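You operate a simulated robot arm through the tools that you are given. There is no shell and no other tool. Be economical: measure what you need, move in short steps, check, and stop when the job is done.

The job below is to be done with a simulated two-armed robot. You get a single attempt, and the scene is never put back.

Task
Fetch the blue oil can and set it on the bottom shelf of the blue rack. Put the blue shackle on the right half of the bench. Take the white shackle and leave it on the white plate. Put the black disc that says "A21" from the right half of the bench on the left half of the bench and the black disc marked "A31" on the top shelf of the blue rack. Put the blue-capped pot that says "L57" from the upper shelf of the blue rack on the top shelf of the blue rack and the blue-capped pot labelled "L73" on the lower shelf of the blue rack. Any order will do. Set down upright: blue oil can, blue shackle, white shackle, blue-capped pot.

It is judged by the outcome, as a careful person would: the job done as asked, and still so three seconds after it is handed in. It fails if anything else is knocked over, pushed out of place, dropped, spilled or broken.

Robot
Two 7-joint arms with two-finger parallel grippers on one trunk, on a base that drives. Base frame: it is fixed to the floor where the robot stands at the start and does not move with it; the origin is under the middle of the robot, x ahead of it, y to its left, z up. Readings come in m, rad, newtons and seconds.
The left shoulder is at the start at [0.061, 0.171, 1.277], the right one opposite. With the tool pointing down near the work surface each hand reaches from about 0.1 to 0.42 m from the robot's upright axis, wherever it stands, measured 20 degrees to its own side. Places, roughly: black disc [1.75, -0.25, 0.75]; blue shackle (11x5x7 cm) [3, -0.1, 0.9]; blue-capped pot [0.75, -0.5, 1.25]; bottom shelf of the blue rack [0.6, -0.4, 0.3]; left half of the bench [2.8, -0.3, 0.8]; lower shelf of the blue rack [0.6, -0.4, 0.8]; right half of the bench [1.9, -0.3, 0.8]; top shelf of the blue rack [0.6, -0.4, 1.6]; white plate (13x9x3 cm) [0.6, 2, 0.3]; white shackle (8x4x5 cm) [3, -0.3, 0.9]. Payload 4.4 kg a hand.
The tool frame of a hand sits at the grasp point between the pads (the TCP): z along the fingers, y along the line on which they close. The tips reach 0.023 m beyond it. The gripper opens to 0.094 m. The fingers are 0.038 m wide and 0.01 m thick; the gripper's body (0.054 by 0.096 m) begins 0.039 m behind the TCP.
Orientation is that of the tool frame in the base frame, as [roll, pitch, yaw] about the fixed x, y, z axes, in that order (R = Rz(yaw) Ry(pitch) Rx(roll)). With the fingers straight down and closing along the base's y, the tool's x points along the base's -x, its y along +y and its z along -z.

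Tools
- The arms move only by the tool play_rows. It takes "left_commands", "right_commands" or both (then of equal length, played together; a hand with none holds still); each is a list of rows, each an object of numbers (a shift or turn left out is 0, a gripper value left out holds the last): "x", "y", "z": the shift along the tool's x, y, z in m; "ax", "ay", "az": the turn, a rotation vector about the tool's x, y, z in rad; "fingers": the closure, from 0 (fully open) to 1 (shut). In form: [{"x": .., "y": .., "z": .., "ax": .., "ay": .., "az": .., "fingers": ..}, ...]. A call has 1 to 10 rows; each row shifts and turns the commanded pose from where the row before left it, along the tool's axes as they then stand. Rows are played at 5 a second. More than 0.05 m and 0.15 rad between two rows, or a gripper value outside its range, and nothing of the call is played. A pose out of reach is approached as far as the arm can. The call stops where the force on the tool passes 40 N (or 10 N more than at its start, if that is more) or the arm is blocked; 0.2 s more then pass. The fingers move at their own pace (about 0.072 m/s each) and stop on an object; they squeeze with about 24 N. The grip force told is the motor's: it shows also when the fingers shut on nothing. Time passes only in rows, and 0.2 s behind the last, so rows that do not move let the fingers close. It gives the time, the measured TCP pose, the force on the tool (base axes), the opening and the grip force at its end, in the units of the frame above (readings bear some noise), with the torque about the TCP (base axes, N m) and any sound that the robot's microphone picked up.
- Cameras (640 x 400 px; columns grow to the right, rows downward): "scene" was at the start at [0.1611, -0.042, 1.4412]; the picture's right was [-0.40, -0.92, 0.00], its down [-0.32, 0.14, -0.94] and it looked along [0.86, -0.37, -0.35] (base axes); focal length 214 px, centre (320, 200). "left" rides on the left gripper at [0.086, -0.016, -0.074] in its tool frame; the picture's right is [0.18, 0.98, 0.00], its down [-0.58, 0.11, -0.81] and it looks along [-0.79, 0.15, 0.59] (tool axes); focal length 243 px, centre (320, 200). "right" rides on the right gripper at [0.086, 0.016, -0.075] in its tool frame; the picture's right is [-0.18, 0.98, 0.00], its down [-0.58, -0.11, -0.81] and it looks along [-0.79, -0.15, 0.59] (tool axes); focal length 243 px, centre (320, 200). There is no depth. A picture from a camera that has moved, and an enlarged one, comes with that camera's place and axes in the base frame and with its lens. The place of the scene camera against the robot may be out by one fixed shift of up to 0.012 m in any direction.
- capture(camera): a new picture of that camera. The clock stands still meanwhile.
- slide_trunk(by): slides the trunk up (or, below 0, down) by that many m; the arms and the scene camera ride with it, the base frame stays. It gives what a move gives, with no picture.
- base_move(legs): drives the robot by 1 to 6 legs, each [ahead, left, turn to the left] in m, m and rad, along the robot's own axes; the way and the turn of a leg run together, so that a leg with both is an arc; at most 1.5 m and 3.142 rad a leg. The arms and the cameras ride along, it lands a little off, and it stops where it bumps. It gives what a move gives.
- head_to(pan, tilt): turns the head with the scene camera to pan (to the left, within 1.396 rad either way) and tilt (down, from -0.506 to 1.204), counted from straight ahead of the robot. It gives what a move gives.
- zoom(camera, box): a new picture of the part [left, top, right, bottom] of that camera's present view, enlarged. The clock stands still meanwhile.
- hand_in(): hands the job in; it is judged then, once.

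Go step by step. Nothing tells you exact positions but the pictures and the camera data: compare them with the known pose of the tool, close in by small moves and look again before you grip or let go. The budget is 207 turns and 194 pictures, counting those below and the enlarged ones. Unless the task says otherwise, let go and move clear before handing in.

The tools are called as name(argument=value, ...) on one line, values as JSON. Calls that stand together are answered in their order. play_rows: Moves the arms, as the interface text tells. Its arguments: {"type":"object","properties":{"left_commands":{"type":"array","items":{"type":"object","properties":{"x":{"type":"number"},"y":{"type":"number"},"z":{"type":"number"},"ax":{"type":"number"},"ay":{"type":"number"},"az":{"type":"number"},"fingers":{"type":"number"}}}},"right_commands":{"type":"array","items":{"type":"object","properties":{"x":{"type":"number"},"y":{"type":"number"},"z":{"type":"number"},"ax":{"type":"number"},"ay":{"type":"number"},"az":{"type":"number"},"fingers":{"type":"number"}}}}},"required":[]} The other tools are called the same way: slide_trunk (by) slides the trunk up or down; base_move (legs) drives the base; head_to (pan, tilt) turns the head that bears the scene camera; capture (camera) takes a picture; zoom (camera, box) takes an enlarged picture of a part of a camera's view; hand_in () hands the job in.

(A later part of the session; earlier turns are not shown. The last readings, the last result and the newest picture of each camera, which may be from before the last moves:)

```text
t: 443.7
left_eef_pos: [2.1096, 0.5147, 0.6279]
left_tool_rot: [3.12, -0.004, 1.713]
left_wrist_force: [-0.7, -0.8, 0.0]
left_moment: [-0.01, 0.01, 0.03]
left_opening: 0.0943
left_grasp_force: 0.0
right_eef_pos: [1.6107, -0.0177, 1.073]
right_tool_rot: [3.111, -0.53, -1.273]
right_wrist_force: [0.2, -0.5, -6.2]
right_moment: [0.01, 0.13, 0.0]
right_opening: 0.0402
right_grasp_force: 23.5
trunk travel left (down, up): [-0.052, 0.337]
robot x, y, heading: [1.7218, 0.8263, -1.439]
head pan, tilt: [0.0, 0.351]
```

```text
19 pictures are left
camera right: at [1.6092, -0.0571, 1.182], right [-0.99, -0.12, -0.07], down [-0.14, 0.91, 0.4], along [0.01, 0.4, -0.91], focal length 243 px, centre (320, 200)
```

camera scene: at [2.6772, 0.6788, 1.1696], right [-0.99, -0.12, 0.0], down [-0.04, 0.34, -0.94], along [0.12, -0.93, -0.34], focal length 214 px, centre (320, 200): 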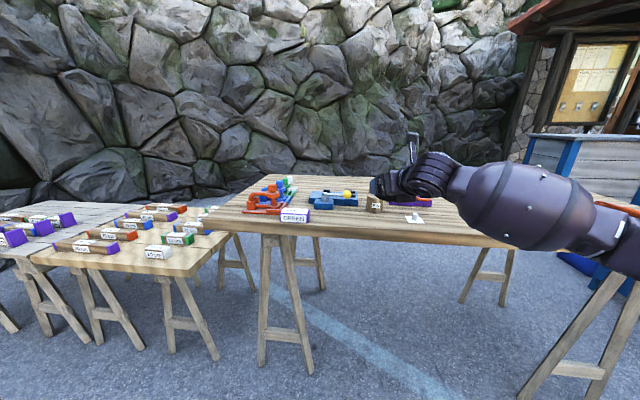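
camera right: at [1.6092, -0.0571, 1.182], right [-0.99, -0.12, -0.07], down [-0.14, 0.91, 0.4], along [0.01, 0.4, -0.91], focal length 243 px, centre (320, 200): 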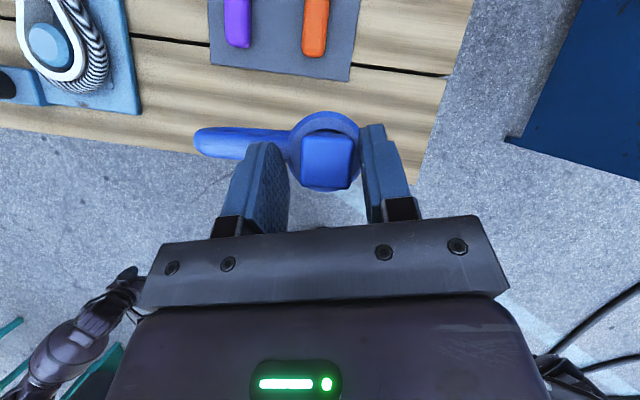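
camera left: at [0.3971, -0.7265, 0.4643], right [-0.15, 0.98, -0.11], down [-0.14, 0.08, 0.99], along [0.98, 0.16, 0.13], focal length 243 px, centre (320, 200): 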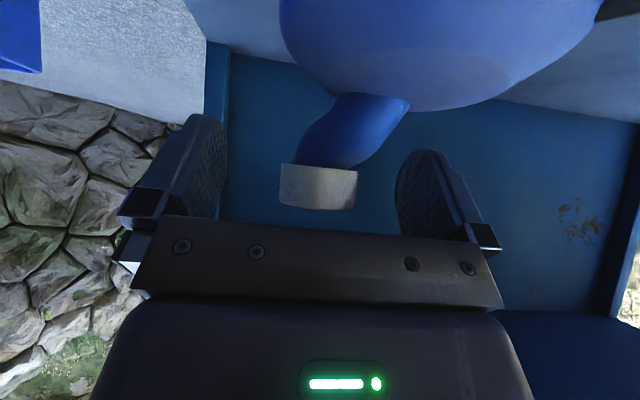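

The spot below is free: about 6 cm inside the front edge, in front of the wrench plate. Lowering gently.

play_rows(right_commands=[{"x": -0.006, "z": 0.0104}, {"x": -0.0115, "z": 0.0197}, {"x": -0.0115, "z": 0.0197}, {"x": -0.0115, "z": 0.0197}, {"x": -0.0115, "z": 0.0197}, {"x": -0.007, "z": 0.012}, {"x": -0.003, "z": 0.0052}, {}])

play_rows(right_commands=[{"x": -0.0025, "z": 0.0043}, {"x": -0.0025, "z": 0.0043}, {}])

play_rows(right_commands=[{"x": -0.002, "z": 0.0035}, {}])

```text
t: 445.5
left_eef_pos: [2.1114, 0.5142, 0.6281]
left_tool_rot: [3.12, -0.005, 1.714]
left_wrist_force: [0.5, 0.2, -0.1]
left_moment: [-0.01, -0.01, 0.0]
left_opening: 0.0941
left_grasp_force: 0.1
right_eef_pos: [1.6068, -0.0181, 0.9509]
right_tool_rot: [3.111, -0.531, -1.272]
right_wrist_force: [-0.7, -0.9, -5.2]
right_moment: [0.07, 0.07, -0.02]
right_opening: 0.0401
right_grasp_force: 24.4
trunk travel left (down, up): [-0.052, 0.337]
robot x, y, heading: [1.7201, 0.8252, -1.44]
head pan, tilt: [0.0, 0.351]
```

```text
t: 446.3
left_eef_pos: [2.112, 0.5152, 0.6272]
left_tool_rot: [3.12, -0.003, 1.713]
left_wrist_force: [0.5, 0.6, 1.0]
left_moment: [0.0, 0.01, -0.02]
left_opening: 0.0941
left_grasp_force: 0.2
right_eef_pos: [1.6078, -0.0184, 0.9408]
right_tool_rot: [3.112, -0.53, -1.273]
right_wrist_force: [-0.2, 0.1, -5.6]
right_moment: [0.0, 0.13, -0.02]
right_opening: 0.0398
right_grasp_force: 23.9
trunk travel left (down, up): [-0.052, 0.337]
robot x, y, heading: [1.7209, 0.8259, -1.439]
head pan, tilt: [0.0, 0.351]
```

```text
t: 446.9
left_eef_pos: [2.1109, 0.5153, 0.6274]
left_tool_rot: [3.117, 0.001, 1.712]
left_wrist_force: [-0.6, 1.3, 0.2]
left_moment: [-0.02, 0.01, 0.01]
left_opening: 0.0941
left_grasp_force: 0.1
right_eef_pos: [1.6068, -0.018, 0.9381]
right_tool_rot: [3.113, -0.535, -1.273]
right_wrist_force: [0.2, -0.5, 1.4]
right_moment: [-0.19, 0.27, -0.02]
right_opening: 0.0399
right_grasp_force: 24.5
trunk travel left (down, up): [-0.052, 0.337]
robot x, y, heading: [1.7203, 0.8226, -1.436]
head pan, tilt: [0.0, 0.351]
```

Contact. Release and rise.

play_rows(right_commands=[{"x": -0.001, "z": 0.0015}, {"fingers": 0}, {"fingers": 0}, {"fingers": 0}, {"x": 0.008, "z": -0.0137}, {"x": 0.0175, "z": -0.03}, {"x": 0.0175, "z": -0.03}, {}])

base_move(legs=[[-0.25, 0, 0]])

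capture(camera="scene")

```text
t: 448.7
left_eef_pos: [2.1103, 0.5146, 0.6276]
left_tool_rot: [3.118, -0.003, 1.714]
left_wrist_force: [-0.2, 0.9, -0.8]
left_moment: [0.03, 0.02, -0.04]
left_opening: 0.0942
left_grasp_force: 0.0
right_eef_pos: [1.6086, -0.0176, 1.0192]
right_tool_rot: [3.111, -0.53, -1.271]
right_wrist_force: [-0.3, 0.2, -0.8]
right_moment: [-0.03, -0.03, 0.0]
right_opening: 0.094
right_grasp_force: 0.0
trunk travel left (down, up): [-0.052, 0.337]
robot x, y, heading: [1.7219, 0.8272, -1.44]
head pan, tilt: [0.0, 0.351]
```

```text
t: 450.6
left_eef_pos: [2.0761, 0.7633, 0.6279]
left_tool_rot: [3.119, -0.001, 1.715]
left_wrist_force: [-0.2, -0.5, -0.1]
left_moment: [0.06, 0.01, 0.04]
left_opening: 0.0938
left_grasp_force: 0.0
right_eef_pos: [1.5763, 0.2316, 1.0195]
right_tool_rot: [3.11, -0.531, -1.272]
right_wrist_force: [0.5, 0.6, 0.2]
right_moment: [0.01, -0.01, 0.01]
right_opening: 0.094
right_grasp_force: 0.0
trunk travel left (down, up): [-0.052, 0.337]
robot x, y, heading: [1.6916, 1.0713, -1.438]
head pan, tilt: [0.0, 0.351]
```

```text
18 pictures are left
camera scene: at [1.7414, 0.7064, 1.1699], right [-0.99, -0.13, 0.0], down [-0.05, 0.34, -0.94], along [0.12, -0.93, -0.34], focal length 214 px, centre (320, 200)
```

scene: 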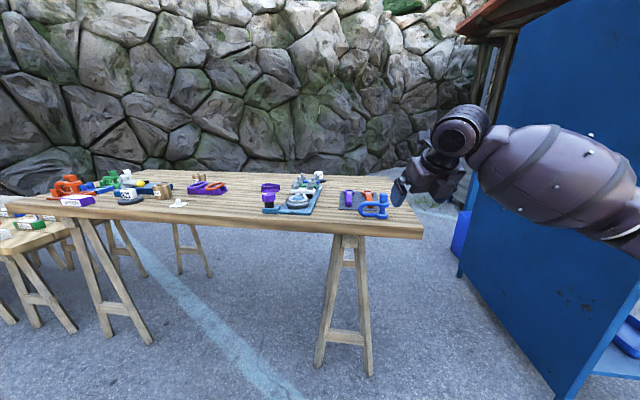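

The blue shackle stands upright on the right half. Now the white one: I'll go back to the left end, above it.

base_move(legs=[[0.18, 1.2855, 0], [0.545, 0, 0]])

capture(camera="right")

```text
t: 464.7
left_eef_pos: [3.4369, 0.2124, 0.6277]
left_tool_rot: [3.119, -0.004, 1.714]
left_wrist_force: [0.4, 0.3, 0.2]
left_moment: [-0.02, 0.0, 0.01]
left_opening: 0.0937
left_grasp_force: 0.1
right_eef_pos: [2.9346, -0.318, 1.0191]
right_tool_rot: [3.114, -0.531, -1.274]
right_wrist_force: [0.1, -0.4, 0.0]
right_moment: [-0.02, 0.02, 0.03]
right_opening: 0.094
right_grasp_force: 0.0
trunk travel left (down, up): [-0.052, 0.337]
robot x, y, heading: [3.0478, 0.525, -1.443]
head pan, tilt: [0.0, 0.351]
```

```text
17 pictures are left
camera right: at [2.9338, -0.3582, 1.1284], right [-0.99, -0.12, -0.07], down [-0.14, 0.91, 0.4], along [0.01, 0.4, -0.92], focal length 243 px, centre (320, 200)
```

right: 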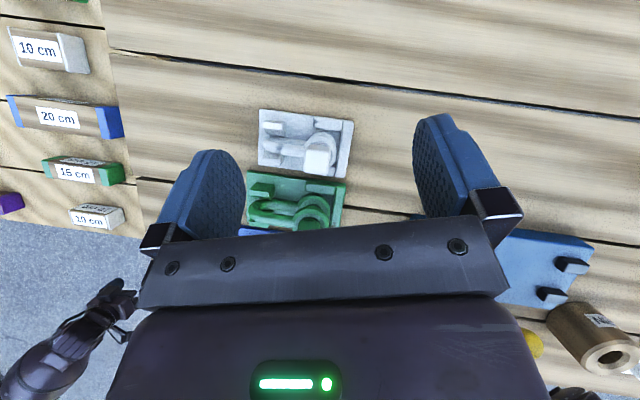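

White's head is at (2.943, -0.302). Align and descend partway.

play_rows(right_commands=[{"x": -0.0089, "y": -0.0113, "z": -0.0052}, {"x": -0.0113, "z": 0.0192}, {"x": -0.0113, "z": 0.0192}, {"x": -0.0113, "z": 0.0192}, {"x": -0.0076, "z": 0.0129}, {}])

zoom(camera="right", box=[180, 80, 500, 280])

```text
t: 466.1
left_eef_pos: [3.4381, 0.2124, 0.6286]
left_tool_rot: [3.12, -0.001, 1.712]
left_wrist_force: [0.5, 0.9, -0.8]
left_moment: [0.04, 0.03, -0.01]
left_opening: 0.094
left_grasp_force: 0.1
right_eef_pos: [2.941, -0.3049, 0.9409]
right_tool_rot: [3.11, -0.536, -1.276]
right_wrist_force: [0.8, -0.5, -0.6]
right_moment: [0.0, -0.04, 0.0]
right_opening: 0.0941
right_grasp_force: 0.0
trunk travel left (down, up): [-0.052, 0.337]
robot x, y, heading: [3.05, 0.5227, -1.443]
head pan, tilt: [0.0, 0.351]
```

```text
2.00 times, centred on (340, 180) of right
camera zoom: at [2.9405, -0.3442, 1.0499], right [-0.99, -0.12, -0.07], down [-0.14, 0.91, 0.39], along [0.01, 0.4, -0.92], focal length 485 px, centre (280, 240)
```

zoom: 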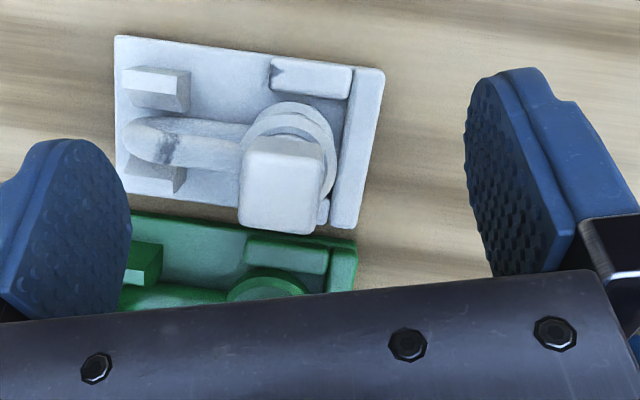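

play_rows(right_commands=[{"x": -0.006, "y": -0.003, "z": 0.0035}, {"x": -0.004, "z": 0.007}, {"x": -0.0025, "z": 0.0043}, {}])

play_rows(right_commands=[{"x": -0.0025, "z": 0.0043}, {}])

play_rows(right_commands=[{"x": -0.0025, "z": 0.0043}, {}])

```text
t: 467.1
left_eef_pos: [3.4387, 0.2157, 0.6291]
left_tool_rot: [3.123, 0.006, 1.711]
left_wrist_force: [0.6, 0.0, -0.3]
left_moment: [0.05, 0.02, 0.04]
left_opening: 0.0943
left_grasp_force: 0.1
right_eef_pos: [2.9446, -0.2965, 0.9326]
right_tool_rot: [3.104, -0.552, -1.271]
right_wrist_force: [0.3, 0.5, -0.3]
right_moment: [0.0, 0.03, -0.02]
right_opening: 0.0939
right_grasp_force: 0.1
trunk travel left (down, up): [-0.052, 0.337]
robot x, y, heading: [3.0493, 0.5256, -1.443]
head pan, tilt: [0.0, 0.351]
```

```text
t: 467.7
left_eef_pos: [3.4401, 0.2155, 0.6283]
left_tool_rot: [3.127, 0.006, 1.711]
left_wrist_force: [-0.7, -0.1, 1.3]
left_moment: [0.01, 0.04, -0.02]
left_opening: 0.0939
left_grasp_force: 0.1
right_eef_pos: [2.9454, -0.2969, 0.9309]
right_tool_rot: [3.101, -0.552, -1.271]
right_wrist_force: [-0.2, 0.7, -0.4]
right_moment: [0.02, -0.02, 0.01]
right_opening: 0.0939
right_grasp_force: 0.1
trunk travel left (down, up): [-0.052, 0.337]
robot x, y, heading: [3.0486, 0.5228, -1.44]
head pan, tilt: [0.0, 0.351]
```

```text
t: 468.3
left_eef_pos: [3.4403, 0.2171, 0.6292]
left_tool_rot: [3.128, 0.01, 1.713]
left_wrist_force: [0.6, 0.6, 0.0]
left_moment: [0.01, -0.03, 0.0]
left_opening: 0.0937
left_grasp_force: 0.1
right_eef_pos: [2.9467, -0.2959, 0.9299]
right_tool_rot: [3.099, -0.556, -1.269]
right_wrist_force: [0.0, -0.6, 0.0]
right_moment: [0.01, 0.03, -0.03]
right_opening: 0.0938
right_grasp_force: 0.0
trunk travel left (down, up): [-0.052, 0.337]
robot x, y, heading: [3.048, 0.5249, -1.443]
head pan, tilt: [0.0, 0.351]
```

The forearm, not the fingers, is touching something behind, because the elbow is low. I'll rise, lift the trunk by 12 cm and lower the hand relative to it.

play_rows(right_commands=[{"x": 0.01, "z": -0.0172}, {"x": 0.01, "z": -0.0172}, {}])

slide_trunk(by=0.12)

play_rows(right_commands=[{"x": -0.0152, "z": 0.0259}, {"x": -0.0152, "z": 0.0259}, {"x": -0.0152, "z": 0.0259}, {"x": -0.0152, "z": 0.0259}, {"x": -0.005, "z": 0.0086}, {}])

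capture(camera="scene")

```text
t: 469.1
left_eef_pos: [3.4372, 0.2133, 0.6256]
left_tool_rot: [3.117, -0.009, 1.712]
left_wrist_force: [-0.3, 0.2, -0.3]
left_moment: [-0.03, 0.0, 0.02]
left_opening: 0.0939
left_grasp_force: 0.1
right_eef_pos: [2.9438, -0.3015, 0.94]
right_tool_rot: [3.114, -0.522, -1.273]
right_wrist_force: [2.3, -0.8, -0.3]
right_moment: [-0.04, 0.13, -0.09]
right_opening: 0.0937
right_grasp_force: 0.2
trunk travel left (down, up): [-0.052, 0.337]
robot x, y, heading: [3.0464, 0.5237, -1.445]
head pan, tilt: [0.0, 0.351]
```

```text
t: 470.6
left_eef_pos: [3.4365, 0.2125, 0.7463]
left_tool_rot: [3.121, -0.006, 1.714]
left_wrist_force: [0.6, 0.3, -1.1]
left_moment: [0.02, -0.02, 0.0]
left_opening: 0.0941
left_grasp_force: 0.1
right_eef_pos: [2.9428, -0.3038, 1.0658]
right_tool_rot: [3.112, -0.528, -1.273]
right_wrist_force: [-1.0, -0.3, -0.8]
right_moment: [0.02, 0.0, 0.01]
right_opening: 0.0942
right_grasp_force: 0.0
trunk travel left (down, up): [-0.172, 0.217]
robot x, y, heading: [3.0489, 0.5259, -1.444]
head pan, tilt: [0.0, 0.351]
```

```text
t: 472.0
left_eef_pos: [3.4375, 0.2135, 0.7472]
left_tool_rot: [3.118, -0.001, 1.713]
left_wrist_force: [0.5, -0.2, 0.0]
left_moment: [0.0, -0.02, -0.02]
left_opening: 0.094
left_grasp_force: 0.0
right_eef_pos: [2.9408, -0.3026, 0.9382]
right_tool_rot: [3.111, -0.534, -1.273]
right_wrist_force: [0.2, 0.1, -0.3]
right_moment: [-0.01, 0.0, 0.0]
right_opening: 0.0937
right_grasp_force: 0.0
trunk travel left (down, up): [-0.172, 0.217]
robot x, y, heading: [3.0472, 0.5253, -1.439]
head pan, tilt: [0.0, 0.351]
```

```text
15 pictures are left
camera scene: at [3.0859, 0.2731, 1.3175], right [-0.99, -0.13, 0.0], down [-0.04, 0.34, -0.94], along [0.12, -0.93, -0.34], focal length 214 px, centre (320, 200)
```

scene: 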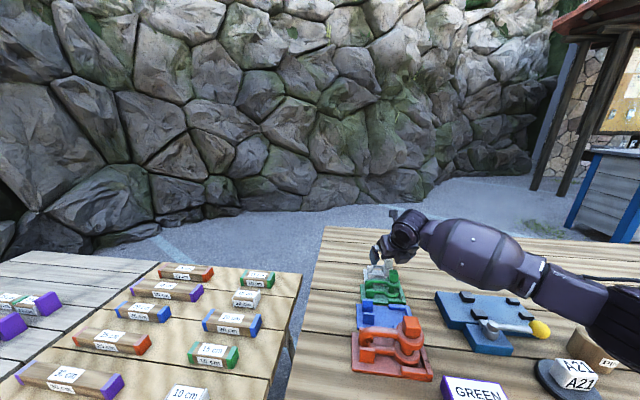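

Everything is in place, and the forearm now passes higher over the gadget. Continue down by feel.

play_rows(right_commands=[{"x": -0.005, "y": -0.003, "z": 0.0086}, {"x": -0.0025, "z": 0.0043}, {}])

play_rows(right_commands=[{"x": -0.003, "z": 0.0052}, {}])

play_rows(right_commands=[{"x": -0.002, "z": 0.0035}, {}])

```text
t: 472.8
left_eef_pos: [3.4375, 0.213, 0.7478]
left_tool_rot: [3.119, -0.001, 1.712]
left_wrist_force: [-0.2, -0.3, -0.7]
left_moment: [0.01, -0.02, -0.01]
left_opening: 0.0937
left_grasp_force: 0.1
right_eef_pos: [2.9413, -0.3018, 0.9227]
right_tool_rot: [3.111, -0.529, -1.274]
right_wrist_force: [-0.8, 0.4, 0.4]
right_moment: [0.01, -0.02, -0.02]
right_opening: 0.0942
right_grasp_force: 0.2
trunk travel left (down, up): [-0.172, 0.217]
robot x, y, heading: [3.0486, 0.528, -1.439]
head pan, tilt: [0.0, 0.351]
```

```text
t: 473.4
left_eef_pos: [3.4381, 0.2126, 0.7484]
left_tool_rot: [3.119, 0.0, 1.713]
left_wrist_force: [-0.7, -0.4, -0.5]
left_moment: [-0.01, 0.0, -0.01]
left_opening: 0.0939
left_grasp_force: 0.2
right_eef_pos: [2.9422, -0.3017, 0.9212]
right_tool_rot: [3.112, -0.538, -1.272]
right_wrist_force: [-0.7, -1.9, 13.7]
right_moment: [0.92, 0.06, 0.07]
right_opening: 0.0941
right_grasp_force: 0.1
trunk travel left (down, up): [-0.172, 0.217]
robot x, y, heading: [3.0513, 0.5235, -1.444]
head pan, tilt: [0.0, 0.351]
```

```text
t: 474.0
left_eef_pos: [3.4366, 0.2144, 0.7489]
left_tool_rot: [3.119, 0.002, 1.713]
left_wrist_force: [0.4, -0.7, -0.7]
left_moment: [-0.01, 0.0, 0.0]
left_opening: 0.094
left_grasp_force: 0.1
right_eef_pos: [2.9427, -0.3009, 0.9207]
right_tool_rot: [3.112, -0.545, -1.277]
right_wrist_force: [-2.3, -8.4, 37.1]
right_moment: [2.53, 0.19, 0.22]
right_opening: 0.094
right_grasp_force: 0.1
trunk travel left (down, up): [-0.172, 0.217]
robot x, y, heading: [3.0477, 0.5224, -1.443]
head pan, tilt: [0.0, 0.351]
```

The gripper body touches the green head behind at this pitch. I'll rise, make the hand nearly vertical and try again.

play_rows(right_commands=[{"x": 0.01, "z": -0.0172}, {"x": 0.01, "z": -0.0172}, {"ay": -0.11}, {"ay": -0.11}, {"ay": -0.11}, {}])

capture(camera="right")

```text
t: 475.4
left_eef_pos: [3.4373, 0.2124, 0.7486]
left_tool_rot: [3.119, -0.002, 1.714]
left_wrist_force: [0.6, 0.2, -0.8]
left_moment: [-0.04, -0.01, -0.04]
left_opening: 0.0942
left_grasp_force: 0.0
right_eef_pos: [2.9427, -0.3016, 0.954]
right_tool_rot: [3.116, -0.202, -1.284]
right_wrist_force: [0.5, -0.5, 0.6]
right_moment: [0.0, 0.03, 0.02]
right_opening: 0.0941
right_grasp_force: 0.1
trunk travel left (down, up): [-0.172, 0.217]
robot x, y, heading: [3.0497, 0.5262, -1.436]
head pan, tilt: [0.0, 0.351]
```

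```text
14 pictures are left
camera right: at [2.9508, -0.3731, 1.0441], right [-0.99, -0.1, -0.01], down [-0.08, 0.74, 0.67], along [-0.06, 0.67, -0.74], focal length 243 px, centre (320, 200)
```

right: 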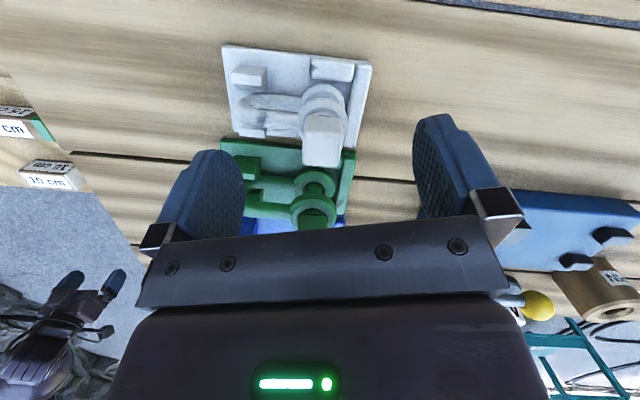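

play_rows(right_commands=[{"x": -0.0085, "z": -0.0017}, {"x": -0.003, "z": 0.0147}, {"x": -0.003, "z": 0.0147}, {"x": -0.0015, "z": 0.0074}, {}])

play_rows(right_commands=[{"x": -0.001, "z": 0.005}, {}])

play_rows(right_commands=[{"x": -0.0008, "z": 0.004}, {}])

```text
t: 476.6
left_eef_pos: [3.4372, 0.2137, 0.7481]
left_tool_rot: [3.118, -0.002, 1.714]
left_wrist_force: [0.1, 0.2, 0.3]
left_moment: [0.02, 0.0, -0.02]
left_opening: 0.0942
left_grasp_force: 0.0
right_eef_pos: [2.9394, -0.2943, 0.9159]
right_tool_rot: [3.117, -0.203, -1.285]
right_wrist_force: [1.4, -0.7, 1.4]
right_moment: [-0.02, -0.06, -0.01]
right_opening: 0.0942
right_grasp_force: 0.0
trunk travel left (down, up): [-0.172, 0.217]
robot x, y, heading: [3.0504, 0.5267, -1.444]
head pan, tilt: [0.0, 0.351]
```

```text
t: 477.2
left_eef_pos: [3.4367, 0.2138, 0.7483]
left_tool_rot: [3.122, 0.002, 1.711]
left_wrist_force: [0.0, 0.4, -0.2]
left_moment: [0.01, 0.02, 0.02]
left_opening: 0.0941
left_grasp_force: 0.1
right_eef_pos: [2.941, -0.2922, 0.9128]
right_tool_rot: [3.117, -0.205, -1.283]
right_wrist_force: [4.4, 1.6, 11.9]
right_moment: [-0.08, -0.7, 0.05]
right_opening: 0.0939
right_grasp_force: 0.2
trunk travel left (down, up): [-0.172, 0.217]
robot x, y, heading: [3.0491, 0.5249, -1.437]
head pan, tilt: [0.0, 0.351]
```

```text
t: 477.8
left_eef_pos: [3.4377, 0.2143, 0.7473]
left_tool_rot: [3.121, 0.0, 1.714]
left_wrist_force: [0.6, 0.3, 0.1]
left_moment: [0.04, 0.01, -0.02]
left_opening: 0.0939
left_grasp_force: 0.1
right_eef_pos: [2.9404, -0.2919, 0.9077]
right_tool_rot: [3.116, -0.202, -1.284]
right_wrist_force: [6.0, 7.6, 10.4]
right_moment: [0.07, -0.66, 0.47]
right_opening: 0.094
right_grasp_force: 0.0
trunk travel left (down, up): [-0.172, 0.217]
robot x, y, heading: [3.0512, 0.5275, -1.442]
head pan, tilt: [0.0, 0.351]
```

play_rows(right_commands=[{"x": 0.0006, "z": -0.003}, {"fingers": 1}, {"fingers": 1}, {"fingers": 1}, {"fingers": 1}, {}])

play_rows(right_commands=[{"x": 0.0004, "z": -0.002}, {"x": 0.0008, "z": -0.004}, {"x": 0.0012, "z": -0.006}, {"x": 0.0016, "z": -0.008}, {"x": 0.0016, "z": -0.008}, {"x": 0.0012, "z": -0.006}, {}])

capture(camera="right")

```text
t: 479.2
left_eef_pos: [3.4382, 0.214, 0.7475]
left_tool_rot: [3.121, 0.0, 1.713]
left_wrist_force: [-0.6, -1.0, -0.1]
left_moment: [0.0, 0.05, -0.02]
left_opening: 0.0941
left_grasp_force: 0.0
right_eef_pos: [2.9432, -0.2913, 0.9119]
right_tool_rot: [3.118, -0.205, -1.281]
right_wrist_force: [24.8, 19.2, 10.0]
right_moment: [0.54, -0.94, 0.89]
right_opening: 0.0547
right_grasp_force: 23.9
trunk travel left (down, up): [-0.172, 0.217]
robot x, y, heading: [3.0478, 0.5259, -1.439]
head pan, tilt: [0.0, 0.351]
```

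```text
t: 480.8
left_eef_pos: [3.437, 0.2119, 0.7472]
left_tool_rot: [3.12, -0.004, 1.712]
left_wrist_force: [-0.4, -0.6, -0.7]
left_moment: [-0.01, 0.0, -0.01]
left_opening: 0.0939
left_grasp_force: 0.0
right_eef_pos: [2.9406, -0.2927, 0.9429]
right_tool_rot: [3.115, -0.2, -1.285]
right_wrist_force: [0.0, 0.1, -2.5]
right_moment: [0.06, -0.01, -0.03]
right_opening: 0.0539
right_grasp_force: 24.2
trunk travel left (down, up): [-0.172, 0.217]
robot x, y, heading: [3.0469, 0.525, -1.439]
head pan, tilt: [0.0, 0.351]
```

```text
13 pictures are left
camera right: at [2.9478, -0.3651, 1.0344], right [-1.0, -0.1, -0.01], down [-0.08, 0.74, 0.67], along [-0.06, 0.67, -0.74], focal length 243 px, centre (320, 200)
```

right: 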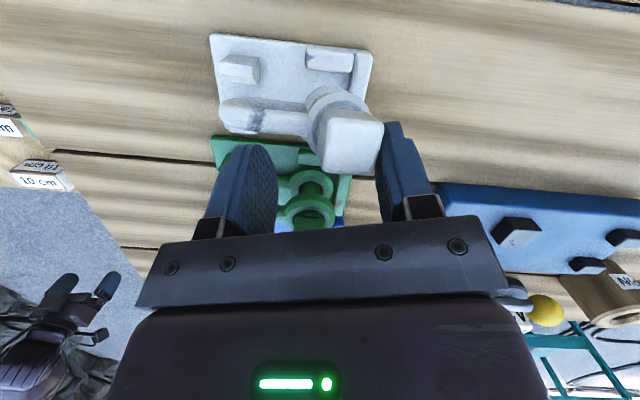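

The white shackle is lifted with a grip that's slightly tilted and near-vertical, which won't suit placing under the teal table. I'll set it down on the free front strip at about (2.23, -0.03) and regrip it at 45°.

play_rows(right_commands=[{"x": 0.001, "z": -0.005}, {"x": 0.002, "z": -0.01}, {"x": 0.003, "z": -0.0147}, {"x": 0.003, "z": -0.0147}, {"x": 0.003, "z": -0.0147}, {"x": 0.003, "z": -0.0147}, {"x": 0.003, "z": -0.0147}, {"x": 0.002, "z": -0.01}, {"x": 0.001, "z": -0.005}])

base_move(legs=[[-0.5, 0, 0], [-0.08, -0.671, 0], [0.22, 0, 0]])

capture(camera="right")

```text
t: 482.8
left_eef_pos: [3.437, 0.213, 0.7475]
left_tool_rot: [3.118, -0.004, 1.713]
left_wrist_force: [-0.2, 0.2, 0.7]
left_moment: [0.01, 0.0, 0.03]
left_opening: 0.0941
left_grasp_force: 0.0
right_eef_pos: [2.9421, -0.2932, 1.0495]
right_tool_rot: [3.114, -0.2, -1.283]
right_wrist_force: [-1.0, 0.6, -1.8]
right_moment: [0.03, 0.04, 0.04]
right_opening: 0.0267
right_grasp_force: 24.0
trunk travel left (down, up): [-0.172, 0.217]
robot x, y, heading: [3.0489, 0.5276, -1.443]
head pan, tilt: [0.0, 0.351]
```

```text
t: 493.0
left_eef_pos: [2.7226, 0.4872, 0.7482]
left_tool_rot: [3.119, -0.006, 1.709]
left_wrist_force: [-0.1, -0.7, -0.1]
left_moment: [0.01, -0.01, 0.01]
left_opening: 0.0941
left_grasp_force: 0.1
right_eef_pos: [2.2245, -0.0172, 1.0492]
right_tool_rot: [3.116, -0.201, -1.29]
right_wrist_force: [0.0, 0.7, -2.1]
right_moment: [0.06, 0.08, -0.02]
right_opening: 0.0258
right_grasp_force: 24.0
trunk travel left (down, up): [-0.172, 0.217]
robot x, y, heading: [2.3337, 0.8032, -1.444]
head pan, tilt: [0.0, 0.351]
```

```text
12 pictures are left
camera right: at [2.2325, -0.088, 1.1399], right [-1.0, -0.1, -0.01], down [-0.08, 0.74, 0.67], along [-0.06, 0.67, -0.74], focal length 243 px, centre (320, 200)
```

right: 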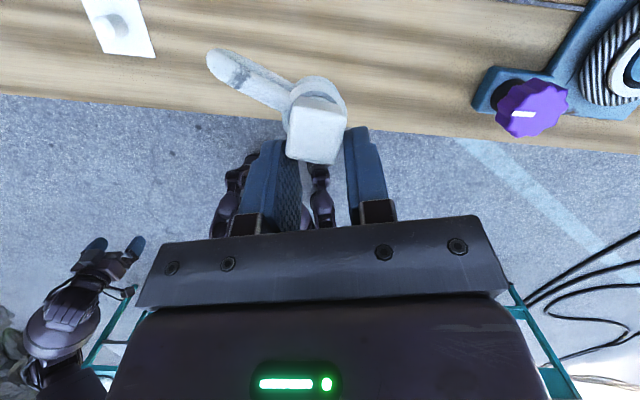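

The fingers have settled square on the head (26 mm), holding it upright. Lower to the bench and release.

play_rows(right_commands=[{"x": -0.0025, "z": 0.012}, {"x": -0.0045, "z": 0.0219}, {"x": -0.0045, "z": 0.0219}, {"x": -0.0045, "z": 0.0219}, {"x": -0.0045, "z": 0.0219}, {"x": -0.0025, "z": 0.012}, {"x": -0.0015, "z": 0.007}, {}])

play_rows(right_commands=[{"x": -0.001, "z": 0.005}, {"x": -0.001, "z": 0.005}, {}])

play_rows(right_commands=[{"x": -0.001, "z": 0.005}, {"x": -0.0008, "z": 0.004}, {}])

```text
t: 494.8
left_eef_pos: [2.7221, 0.4877, 0.7474]
left_tool_rot: [3.118, -0.003, 1.708]
left_wrist_force: [-0.2, 0.0, -0.1]
left_moment: [0.01, -0.03, -0.01]
left_opening: 0.0939
left_grasp_force: 0.1
right_eef_pos: [2.2216, -0.0155, 0.9284]
right_tool_rot: [3.116, -0.202, -1.287]
right_wrist_force: [0.0, -0.2, -2.2]
right_moment: [0.05, 0.04, 0.03]
right_opening: 0.0254
right_grasp_force: 24.0
trunk travel left (down, up): [-0.172, 0.217]
robot x, y, heading: [2.3347, 0.7991, -1.442]
head pan, tilt: [0.0, 0.351]
```

```text
t: 495.6
left_eef_pos: [2.7202, 0.4876, 0.7478]
left_tool_rot: [3.118, -0.004, 1.708]
left_wrist_force: [0.4, -1.1, 0.6]
left_moment: [0.02, -0.01, 0.03]
left_opening: 0.0938
left_grasp_force: 0.0
right_eef_pos: [2.2211, -0.0157, 0.9176]
right_tool_rot: [3.116, -0.203, -1.289]
right_wrist_force: [-0.1, 0.2, -2.2]
right_moment: [0.07, 0.02, 0.02]
right_opening: 0.0256
right_grasp_force: 23.8
trunk travel left (down, up): [-0.172, 0.217]
robot x, y, heading: [2.3297, 0.8037, -1.442]
head pan, tilt: [0.0, 0.351]
```

```text
t: 496.4
left_eef_pos: [2.7218, 0.489, 0.7484]
left_tool_rot: [3.119, 0.002, 1.71]
left_wrist_force: [-0.9, 0.4, 0.2]
left_moment: [0.02, -0.01, 0.0]
left_opening: 0.0939
left_grasp_force: 0.1
right_eef_pos: [2.2218, -0.0163, 0.9169]
right_tool_rot: [3.115, -0.212, -1.286]
right_wrist_force: [0.3, 1.1, 25.1]
right_moment: [-0.64, 0.08, 0.01]
right_opening: 0.0253
right_grasp_force: 23.8
trunk travel left (down, up): [-0.172, 0.217]
robot x, y, heading: [2.3368, 0.7968, -1.442]
head pan, tilt: [0.0, 0.351]
```

Released here; then rise, pitch to 45° and look.

play_rows(right_commands=[{"x": 0.0006, "z": -0.003}, {"fingers": 0}, {"fingers": 0}, {"fingers": 0}, {"x": 0.004, "z": -0.0196}, {"x": 0.008, "z": -0.0392}])

play_rows(right_commands=[{"ay": 0.1}, {"ay": 0.1}, {"ay": 0.1}, {"ay": 0.1}, {"ay": 0.1}, {"ay": 0.1}, {}])

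capture(camera="right")

```text
t: 497.8
left_eef_pos: [2.7212, 0.4887, 0.7478]
left_tool_rot: [3.118, -0.003, 1.707]
left_wrist_force: [0.0, 0.1, -1.1]
left_moment: [-0.03, 0.02, 0.04]
left_opening: 0.0939
left_grasp_force: 0.1
right_eef_pos: [2.223, -0.0154, 0.9738]
right_tool_rot: [3.115, -0.202, -1.288]
right_wrist_force: [-0.8, 0.3, 0.1]
right_moment: [-0.03, -0.01, 0.03]
right_opening: 0.094
right_grasp_force: 0.0
trunk travel left (down, up): [-0.172, 0.217]
robot x, y, heading: [2.3323, 0.7989, -1.446]
head pan, tilt: [0.0, 0.351]
```

```text
t: 499.4
left_eef_pos: [2.7215, 0.4883, 0.7475]
left_tool_rot: [3.118, -0.004, 1.708]
left_wrist_force: [-0.9, 0.0, -1.3]
left_moment: [-0.02, 0.01, 0.0]
left_opening: 0.094
left_grasp_force: 0.1
right_eef_pos: [2.2237, -0.0167, 0.9726]
right_tool_rot: [3.105, -0.803, -1.269]
right_wrist_force: [-0.2, 0.5, 0.2]
right_moment: [0.01, -0.03, 0.0]
right_opening: 0.0939
right_grasp_force: 0.0
trunk travel left (down, up): [-0.172, 0.217]
robot x, y, heading: [2.3377, 0.8028, -1.448]
head pan, tilt: [0.0, 0.351]
```

```text
11 pictures are left
camera right: at [2.2138, -0.0263, 1.0866], right [-0.98, -0.15, -0.11], down [-0.16, 0.98, 0.14], along [0.08, 0.15, -0.98], focal length 243 px, centre (320, 200)
```

right: 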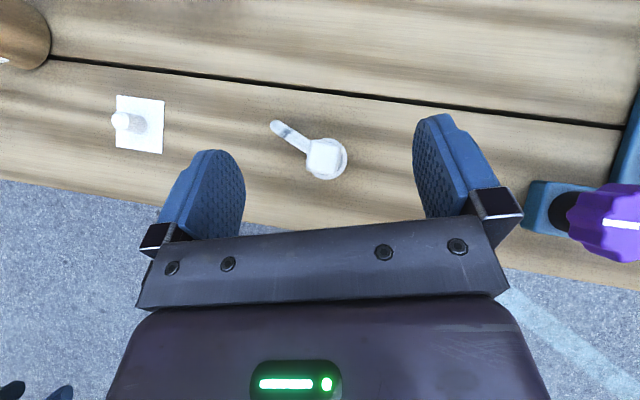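

It stands upright. Move over its head and descend at 45°.

play_rows(right_commands=[{"x": 0.0095, "y": -0.0044, "z": 0.0098}, {"x": -0.0143, "z": 0.0139}, {"x": -0.0143, "z": 0.0139}, {"x": -0.0115, "z": 0.0112}, {}])

play_rows(right_commands=[{"x": -0.003, "z": 0.0029}, {}])

play_rows(right_commands=[{"x": -0.003, "z": 0.0029}, {}])

zoom(camera="right", box=[200, 80, 460, 250])

```text
t: 500.6
left_eef_pos: [2.7221, 0.4878, 0.7474]
left_tool_rot: [3.117, -0.003, 1.708]
left_wrist_force: [0.1, -0.3, 0.0]
left_moment: [-0.04, -0.01, 0.01]
left_opening: 0.0941
left_grasp_force: 0.1
right_eef_pos: [2.2299, -0.0285, 0.9168]
right_tool_rot: [3.105, -0.801, -1.268]
right_wrist_force: [0.1, -0.7, 0.6]
right_moment: [-0.02, 0.01, 0.0]
right_opening: 0.0943
right_grasp_force: 0.0
trunk travel left (down, up): [-0.172, 0.217]
robot x, y, heading: [2.3346, 0.8017, -1.446]
head pan, tilt: [0.0, 0.351]
```

```text
t: 501.2
left_eef_pos: [2.7216, 0.4876, 0.7466]
left_tool_rot: [3.118, -0.003, 1.708]
left_wrist_force: [-0.3, -0.6, -0.4]
left_moment: [0.05, -0.02, 0.0]
left_opening: 0.0941
left_grasp_force: 0.0
right_eef_pos: [2.2301, -0.0286, 0.912]
right_tool_rot: [3.106, -0.801, -1.265]
right_wrist_force: [-0.5, 0.0, 0.1]
right_moment: [-0.01, -0.03, 0.01]
right_opening: 0.0938
right_grasp_force: 0.1
trunk travel left (down, up): [-0.172, 0.217]
robot x, y, heading: [2.3345, 0.8004, -1.441]
head pan, tilt: [0.0, 0.351]
```

```text
t: 501.8
left_eef_pos: [2.7221, 0.488, 0.7468]
left_tool_rot: [3.119, -0.004, 1.708]
left_wrist_force: [-0.3, 0.2, 0.5]
left_moment: [0.03, 0.0, -0.01]
left_opening: 0.0939
left_grasp_force: 0.1
right_eef_pos: [2.2294, -0.0271, 0.9076]
right_tool_rot: [3.105, -0.8, -1.268]
right_wrist_force: [0.1, 0.4, 0.3]
right_moment: [-0.02, 0.02, 0.01]
right_opening: 0.0939
right_grasp_force: 0.1
trunk travel left (down, up): [-0.172, 0.217]
robot x, y, heading: [2.3369, 0.803, -1.445]
head pan, tilt: [0.0, 0.351]
```

```text
2.35 times, centred on (330, 165) of right
camera zoom: at [2.2202, -0.0389, 1.0228], right [-0.98, -0.15, -0.11], down [-0.16, 0.98, 0.14], along [0.08, 0.15, -0.98], focal length 571 px, centre (296, 282)
```

zoom: 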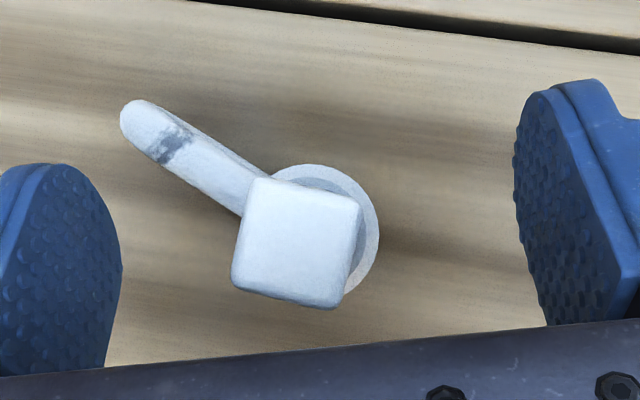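

The bow points away from the fingers, so I can grip lower, around the rings. Lower 2 cm, close and lift slowly.

play_rows(right_commands=[{"x": -0.0079, "y": -0.004, "z": 0.0077}, {"x": -0.0079, "z": 0.0077}, {}, {"fingers": 1}, {"fingers": 1}, {"fingers": 1}, {"fingers": 1}])

play_rows(right_commands=[{"x": 0.002, "z": -0.0019}, {"x": 0.004, "z": -0.0039}, {"x": 0.007, "z": -0.0068}, {"x": 0.01, "z": -0.0097}, {"x": 0.01, "z": -0.0097}, {"x": 0.01, "z": -0.0097}, {"x": 0.01, "z": -0.0097}, {"x": 0.007, "z": -0.0068}, {"x": 0.003, "z": -0.003}])

capture(camera="right")

```text
t: 503.4
left_eef_pos: [2.7221, 0.4875, 0.7484]
left_tool_rot: [3.119, -0.003, 1.708]
left_wrist_force: [-0.4, 0.3, -0.1]
left_moment: [0.01, 0.03, -0.02]
left_opening: 0.0945
left_grasp_force: 0.1
right_eef_pos: [2.2328, -0.0269, 0.8849]
right_tool_rot: [3.103, -0.801, -1.266]
right_wrist_force: [1.1, 0.5, 0.9]
right_moment: [0.03, -0.07, -0.04]
right_opening: 0.0316
right_grasp_force: 23.2
trunk travel left (down, up): [-0.172, 0.217]
robot x, y, heading: [2.3335, 0.7987, -1.447]
head pan, tilt: [0.0, 0.351]
```

```text
t: 505.4
left_eef_pos: [2.722, 0.4872, 0.7477]
left_tool_rot: [3.119, -0.003, 1.707]
left_wrist_force: [0.1, -1.2, 0.3]
left_moment: [-0.01, -0.01, 0.0]
left_opening: 0.094
left_grasp_force: 0.1
right_eef_pos: [2.2347, -0.0256, 0.9735]
right_tool_rot: [3.105, -0.802, -1.267]
right_wrist_force: [0.1, -0.1, -2.1]
right_moment: [-0.02, 0.03, -0.02]
right_opening: 0.0312
right_grasp_force: 23.4
trunk travel left (down, up): [-0.172, 0.217]
robot x, y, heading: [2.3352, 0.8002, -1.447]
head pan, tilt: [0.0, 0.351]
```

```text
9 pictures are left
camera right: at [2.2256, -0.0375, 1.0882], right [-0.98, -0.15, -0.11], down [-0.16, 0.98, 0.14], along [0.08, 0.16, -0.98], focal length 243 px, centre (320, 200)
```

right: 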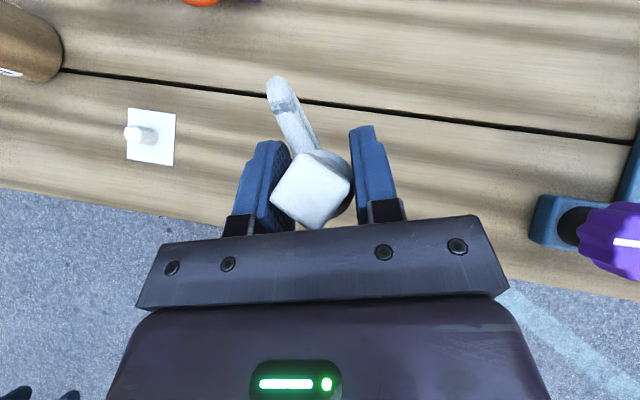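

Held by the rings at 45°. I'll raise it, back away, turn around toward the teal table and look.

slide_trunk(by=0.2)

base_move(legs=[[-0.08, -0.58, 0], [0, 0, 3.018], [-0.17, 0.72, 0]])

head_to(pan=0.2, tilt=0.6)

capture(camera="scene")

```text
t: 507.6
left_eef_pos: [2.7216, 0.4877, 0.9483]
left_tool_rot: [3.12, -0.005, 1.708]
left_wrist_force: [-0.5, 0.3, -0.4]
left_moment: [0.0, -0.01, 0.0]
left_opening: 0.0939
left_grasp_force: 0.0
right_eef_pos: [2.2344, -0.0265, 1.1733]
right_tool_rot: [3.104, -0.802, -1.268]
right_wrist_force: [-0.1, 0.5, -2.6]
right_moment: [0.05, -0.01, 0.0]
right_opening: 0.0314
right_grasp_force: 24.0
trunk travel left (down, up): [-0.372, 0.017]
robot x, y, heading: [2.336, 0.8025, -1.445]
head pan, tilt: [0.0, 0.351]
```

```text
t: 526.6
left_eef_pos: [0.6798, 0.977, 0.9476]
left_tool_rot: [3.118, -0.003, -1.539]
left_wrist_force: [0.0, -0.1, -0.2]
left_moment: [0.0, 0.01, -0.04]
left_opening: 0.0942
left_grasp_force: 0.1
right_eef_pos: [1.2182, 1.4373, 1.1734]
right_tool_rot: [3.105, -0.802, 1.767]
right_wrist_force: [-0.2, -1.1, -1.8]
right_moment: [-0.01, 0.0, 0.0]
right_opening: 0.0312
right_grasp_force: 23.9
trunk travel left (down, up): [-0.372, 0.017]
robot x, y, heading: [1.0275, 0.6223, 1.594]
head pan, tilt: [0.0, 0.351]
```

```text
t: 527.4
left_eef_pos: [0.68, 0.9757, 0.948]
left_tool_rot: [3.119, -0.004, -1.539]
left_wrist_force: [0.6, -0.4, -0.4]
left_moment: [-0.01, 0.0, 0.01]
left_opening: 0.0941
left_grasp_force: 0.0
right_eef_pos: [1.2178, 1.4377, 1.1731]
right_tool_rot: [3.104, -0.801, 1.768]
right_wrist_force: [-0.3, -0.7, -1.7]
right_moment: [-0.03, -0.06, 0.02]
right_opening: 0.0311
right_grasp_force: 24.2
trunk travel left (down, up): [-0.372, 0.017]
robot x, y, heading: [1.0313, 0.6257, 1.59]
head pan, tilt: [0.201, 0.6]
```

```text
8 pictures are left
camera scene: at [1.0163, 0.7617, 1.5057], right [0.98, 0.22, 0.0], down [0.12, -0.55, -0.83], along [-0.18, 0.81, -0.56], focal length 214 px, centre (320, 200)
```

scene: 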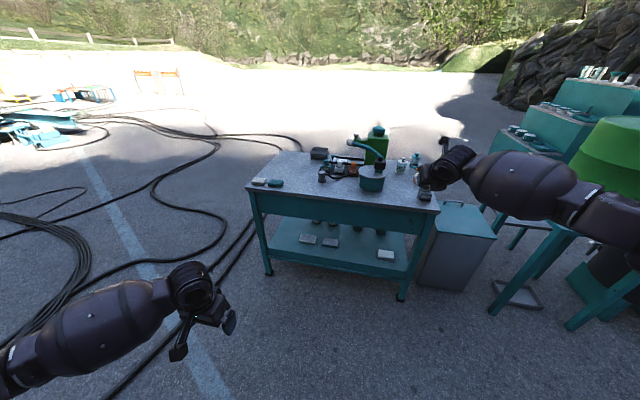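

zoom(camera="scene", box=[240, 140, 450, 310])

```text
2.35 times, centred on (345, 225) of scene
camera zoom: at [1.0163, 0.7617, 1.5057], right [0.98, 0.22, 0.0], down [0.12, -0.55, -0.83], along [-0.18, 0.81, -0.56], focal length 505 px, centre (261, 141)
```

zoom: 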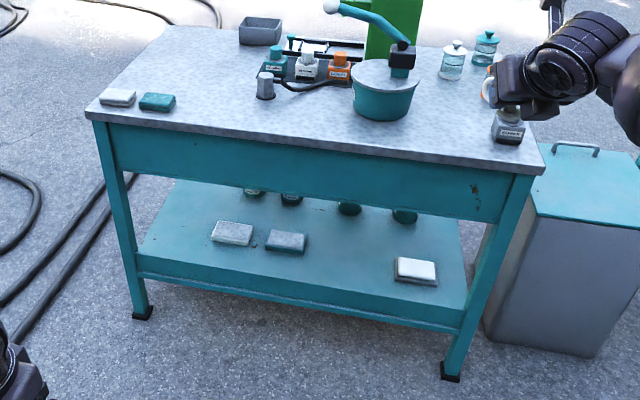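

The lower shelf of the teal table has three plates. The listed position fits the left one at about (0.63, 1.93), which I'll confirm up close. Move over, lower the trunk and then the hand.

base_move(legs=[[0.07, 0.598, -0.02]])

slide_trunk(by=-0.36)

play_rows(right_commands=[{"x": -0.0143, "z": 0.0139}, {"x": -0.0215, "z": 0.0209}, {"x": -0.0287, "z": 0.0279}, {"x": -0.0287, "z": 0.0279}, {"x": -0.0287, "z": 0.0279}, {"x": -0.0287, "z": 0.0279}, {"x": -0.0287, "z": 0.0279}, {"x": -0.0215, "z": 0.0209}, {}])

capture(camera="right")

```text
t: 533.1
left_eef_pos: [0.0851, 1.0498, 0.9473]
left_tool_rot: [3.12, -0.003, -1.562]
left_wrist_force: [-1.1, 0.6, 0.0]
left_moment: [-0.02, 0.03, 0.03]
left_opening: 0.0939
left_grasp_force: 0.1
right_eef_pos: [0.6328, 1.498, 1.1733]
right_tool_rot: [3.106, -0.801, 1.746]
right_wrist_force: [-0.2, 0.1, -2.1]
right_moment: [-0.02, 0.01, -0.01]
right_opening: 0.0311
right_grasp_force: 24.1
trunk travel left (down, up): [-0.372, 0.017]
robot x, y, heading: [0.4286, 0.6874, 1.563]
head pan, tilt: [0.201, 0.6]
```

```text
t: 536.6
left_eef_pos: [0.0837, 1.0495, 0.5878]
left_tool_rot: [3.121, -0.002, -1.562]
left_wrist_force: [-0.1, -1.2, 0.5]
left_moment: [0.0, 0.0, 0.03]
left_opening: 0.0939
left_grasp_force: 0.0
right_eef_pos: [0.6332, 1.4975, 0.8141]
right_tool_rot: [3.104, -0.803, 1.744]
right_wrist_force: [0.1, -0.3, -1.4]
right_moment: [-0.04, 0.0, 0.02]
right_opening: 0.031
right_grasp_force: 24.1
trunk travel left (down, up): [-0.012, 0.377]
robot x, y, heading: [0.4261, 0.6887, 1.568]
head pan, tilt: [0.201, 0.6]
```

```text
t: 538.6
left_eef_pos: [0.0851, 1.0488, 0.5864]
left_tool_rot: [3.12, -0.004, -1.561]
left_wrist_force: [0.0, 0.2, 0.1]
left_moment: [-0.03, 0.04, -0.01]
left_opening: 0.094
left_grasp_force: 0.0
right_eef_pos: [0.6406, 1.4982, 0.5337]
right_tool_rot: [3.105, -0.8, 1.746]
right_wrist_force: [0.5, 0.7, -1.7]
right_moment: [-0.05, -0.02, -0.03]
right_opening: 0.0312
right_grasp_force: 24.8
trunk travel left (down, up): [-0.012, 0.377]
robot x, y, heading: [0.4266, 0.69, 1.567]
head pan, tilt: [0.201, 0.6]
```

```text
6 pictures are left
camera right: at [0.6547, 1.5063, 0.6485], right [0.99, 0.02, -0.11], down [0.03, -0.99, 0.14], along [-0.1, -0.14, -0.98], focal length 243 px, centre (320, 200)
```

right: 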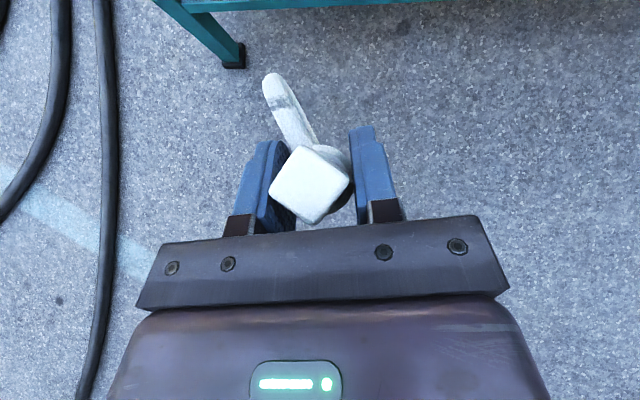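

Low reach works well. Lower to z≈0.40 and drive in part way for a close look at the plate.

play_rows(right_commands=[{"x": -0.024, "z": 0.0233}, {"x": -0.024, "z": 0.0233}, {"x": -0.024, "z": 0.0233}, {"x": -0.02, "z": 0.0194}, {}])

base_move(legs=[[0.27, 0, 0]])

capture(camera="right")

```text
t: 539.8
left_eef_pos: [0.0859, 1.0482, 0.5877]
left_tool_rot: [3.12, -0.004, -1.562]
left_wrist_force: [1.0, 0.2, -0.2]
left_moment: [-0.02, -0.03, -0.03]
left_opening: 0.0941
left_grasp_force: 0.0
right_eef_pos: [0.6439, 1.4992, 0.4053]
right_tool_rot: [3.106, -0.801, 1.747]
right_wrist_force: [-0.9, -0.2, -1.4]
right_moment: [-0.03, -0.03, 0.0]
right_opening: 0.031
right_grasp_force: 24.4
trunk travel left (down, up): [-0.012, 0.377]
robot x, y, heading: [0.4284, 0.687, 1.564]
head pan, tilt: [0.201, 0.6]
```

```text
t: 541.7
left_eef_pos: [0.0854, 1.3152, 0.587]
left_tool_rot: [3.119, -0.002, -1.562]
left_wrist_force: [0.0, 0.0, 0.1]
left_moment: [-0.02, -0.01, 0.0]
left_opening: 0.0939
left_grasp_force: 0.1
right_eef_pos: [0.6449, 1.7646, 0.4052]
right_tool_rot: [3.105, -0.801, 1.745]
right_wrist_force: [0.2, -0.2, -2.0]
right_moment: [-0.03, -0.03, 0.05]
right_opening: 0.031
right_grasp_force: 24.1
trunk travel left (down, up): [-0.012, 0.377]
robot x, y, heading: [0.4298, 0.9556, 1.567]
head pan, tilt: [0.201, 0.6]
```

```text
5 pictures are left
camera right: at [0.6586, 1.7724, 0.5194], right [0.99, 0.02, -0.11], down [0.03, -0.99, 0.14], along [-0.1, -0.14, -0.98], focal length 243 px, centre (320, 200)
```

right: 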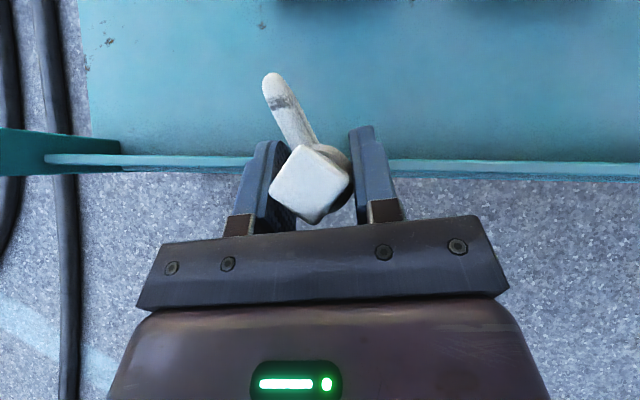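

The plates begin just ahead at y≈1.9. I'll advance 9 cm and look again to confirm.

base_move(legs=[[0.09, 0, 0]])

capture(camera="right")

```text
t: 542.8
left_eef_pos: [0.085, 1.4044, 0.5878]
left_tool_rot: [3.119, -0.004, -1.561]
left_wrist_force: [0.7, 0.9, -0.7]
left_moment: [0.01, -0.04, 0.02]
left_opening: 0.0941
left_grasp_force: 0.1
right_eef_pos: [0.6451, 1.8535, 0.4052]
right_tool_rot: [3.104, -0.8, 1.745]
right_wrist_force: [0.3, -1.6, -2.3]
right_moment: [0.01, -0.04, 0.04]
right_opening: 0.0311
right_grasp_force: 24.7
trunk travel left (down, up): [-0.012, 0.377]
robot x, y, heading: [0.4286, 1.045, 1.567]
head pan, tilt: [0.201, 0.6]
```

```text
4 pictures are left
camera right: at [0.6585, 1.862, 0.5191], right [0.99, 0.02, -0.11], down [0.03, -0.99, 0.14], along [-0.1, -0.14, -0.98], focal length 243 px, centre (320, 200)
```

right: 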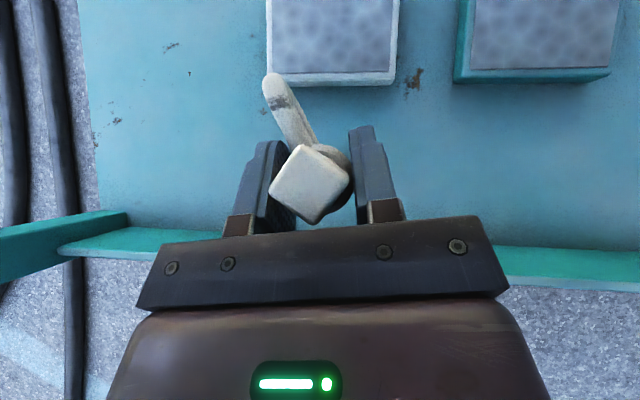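

Confirmed: the left plate has a white rim and sits at the listed position, with the neighbour in teal. Its centre is at about (0.647, 1.99), so I'll advance 11 cm.

base_move(legs=[[0.11, 0, 0]])

capture(camera="right")

```text
t: 544.0
left_eef_pos: [0.0876, 1.5154, 0.5851]
left_tool_rot: [3.114, -0.012, -1.56]
left_wrist_force: [0.1, -0.9, -0.1]
left_moment: [0.01, 0.01, -0.03]
left_opening: 0.0939
left_grasp_force: 0.2
right_eef_pos: [0.6459, 1.9545, 0.3879]
right_tool_rot: [3.11, -0.776, 1.74]
right_wrist_force: [-0.4, 0.2, -1.9]
right_moment: [-0.02, 0.0, 0.02]
right_opening: 0.0309
right_grasp_force: 24.3
trunk travel left (down, up): [-0.012, 0.377]
robot x, y, heading: [0.4318, 1.1513, 1.567]
head pan, tilt: [0.201, 0.6]
```

```text
3 pictures are left
camera right: at [0.6613, 1.9659, 0.5029], right [0.99, 0.02, -0.11], down [0.03, -0.99, 0.16], along [-0.1, -0.17, -0.98], focal length 243 px, centre (320, 200)
```

right: 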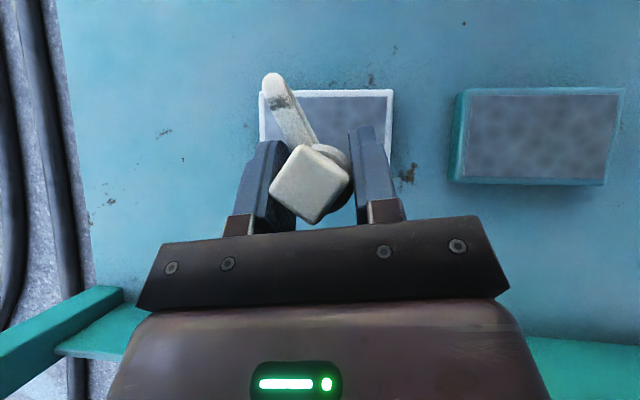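

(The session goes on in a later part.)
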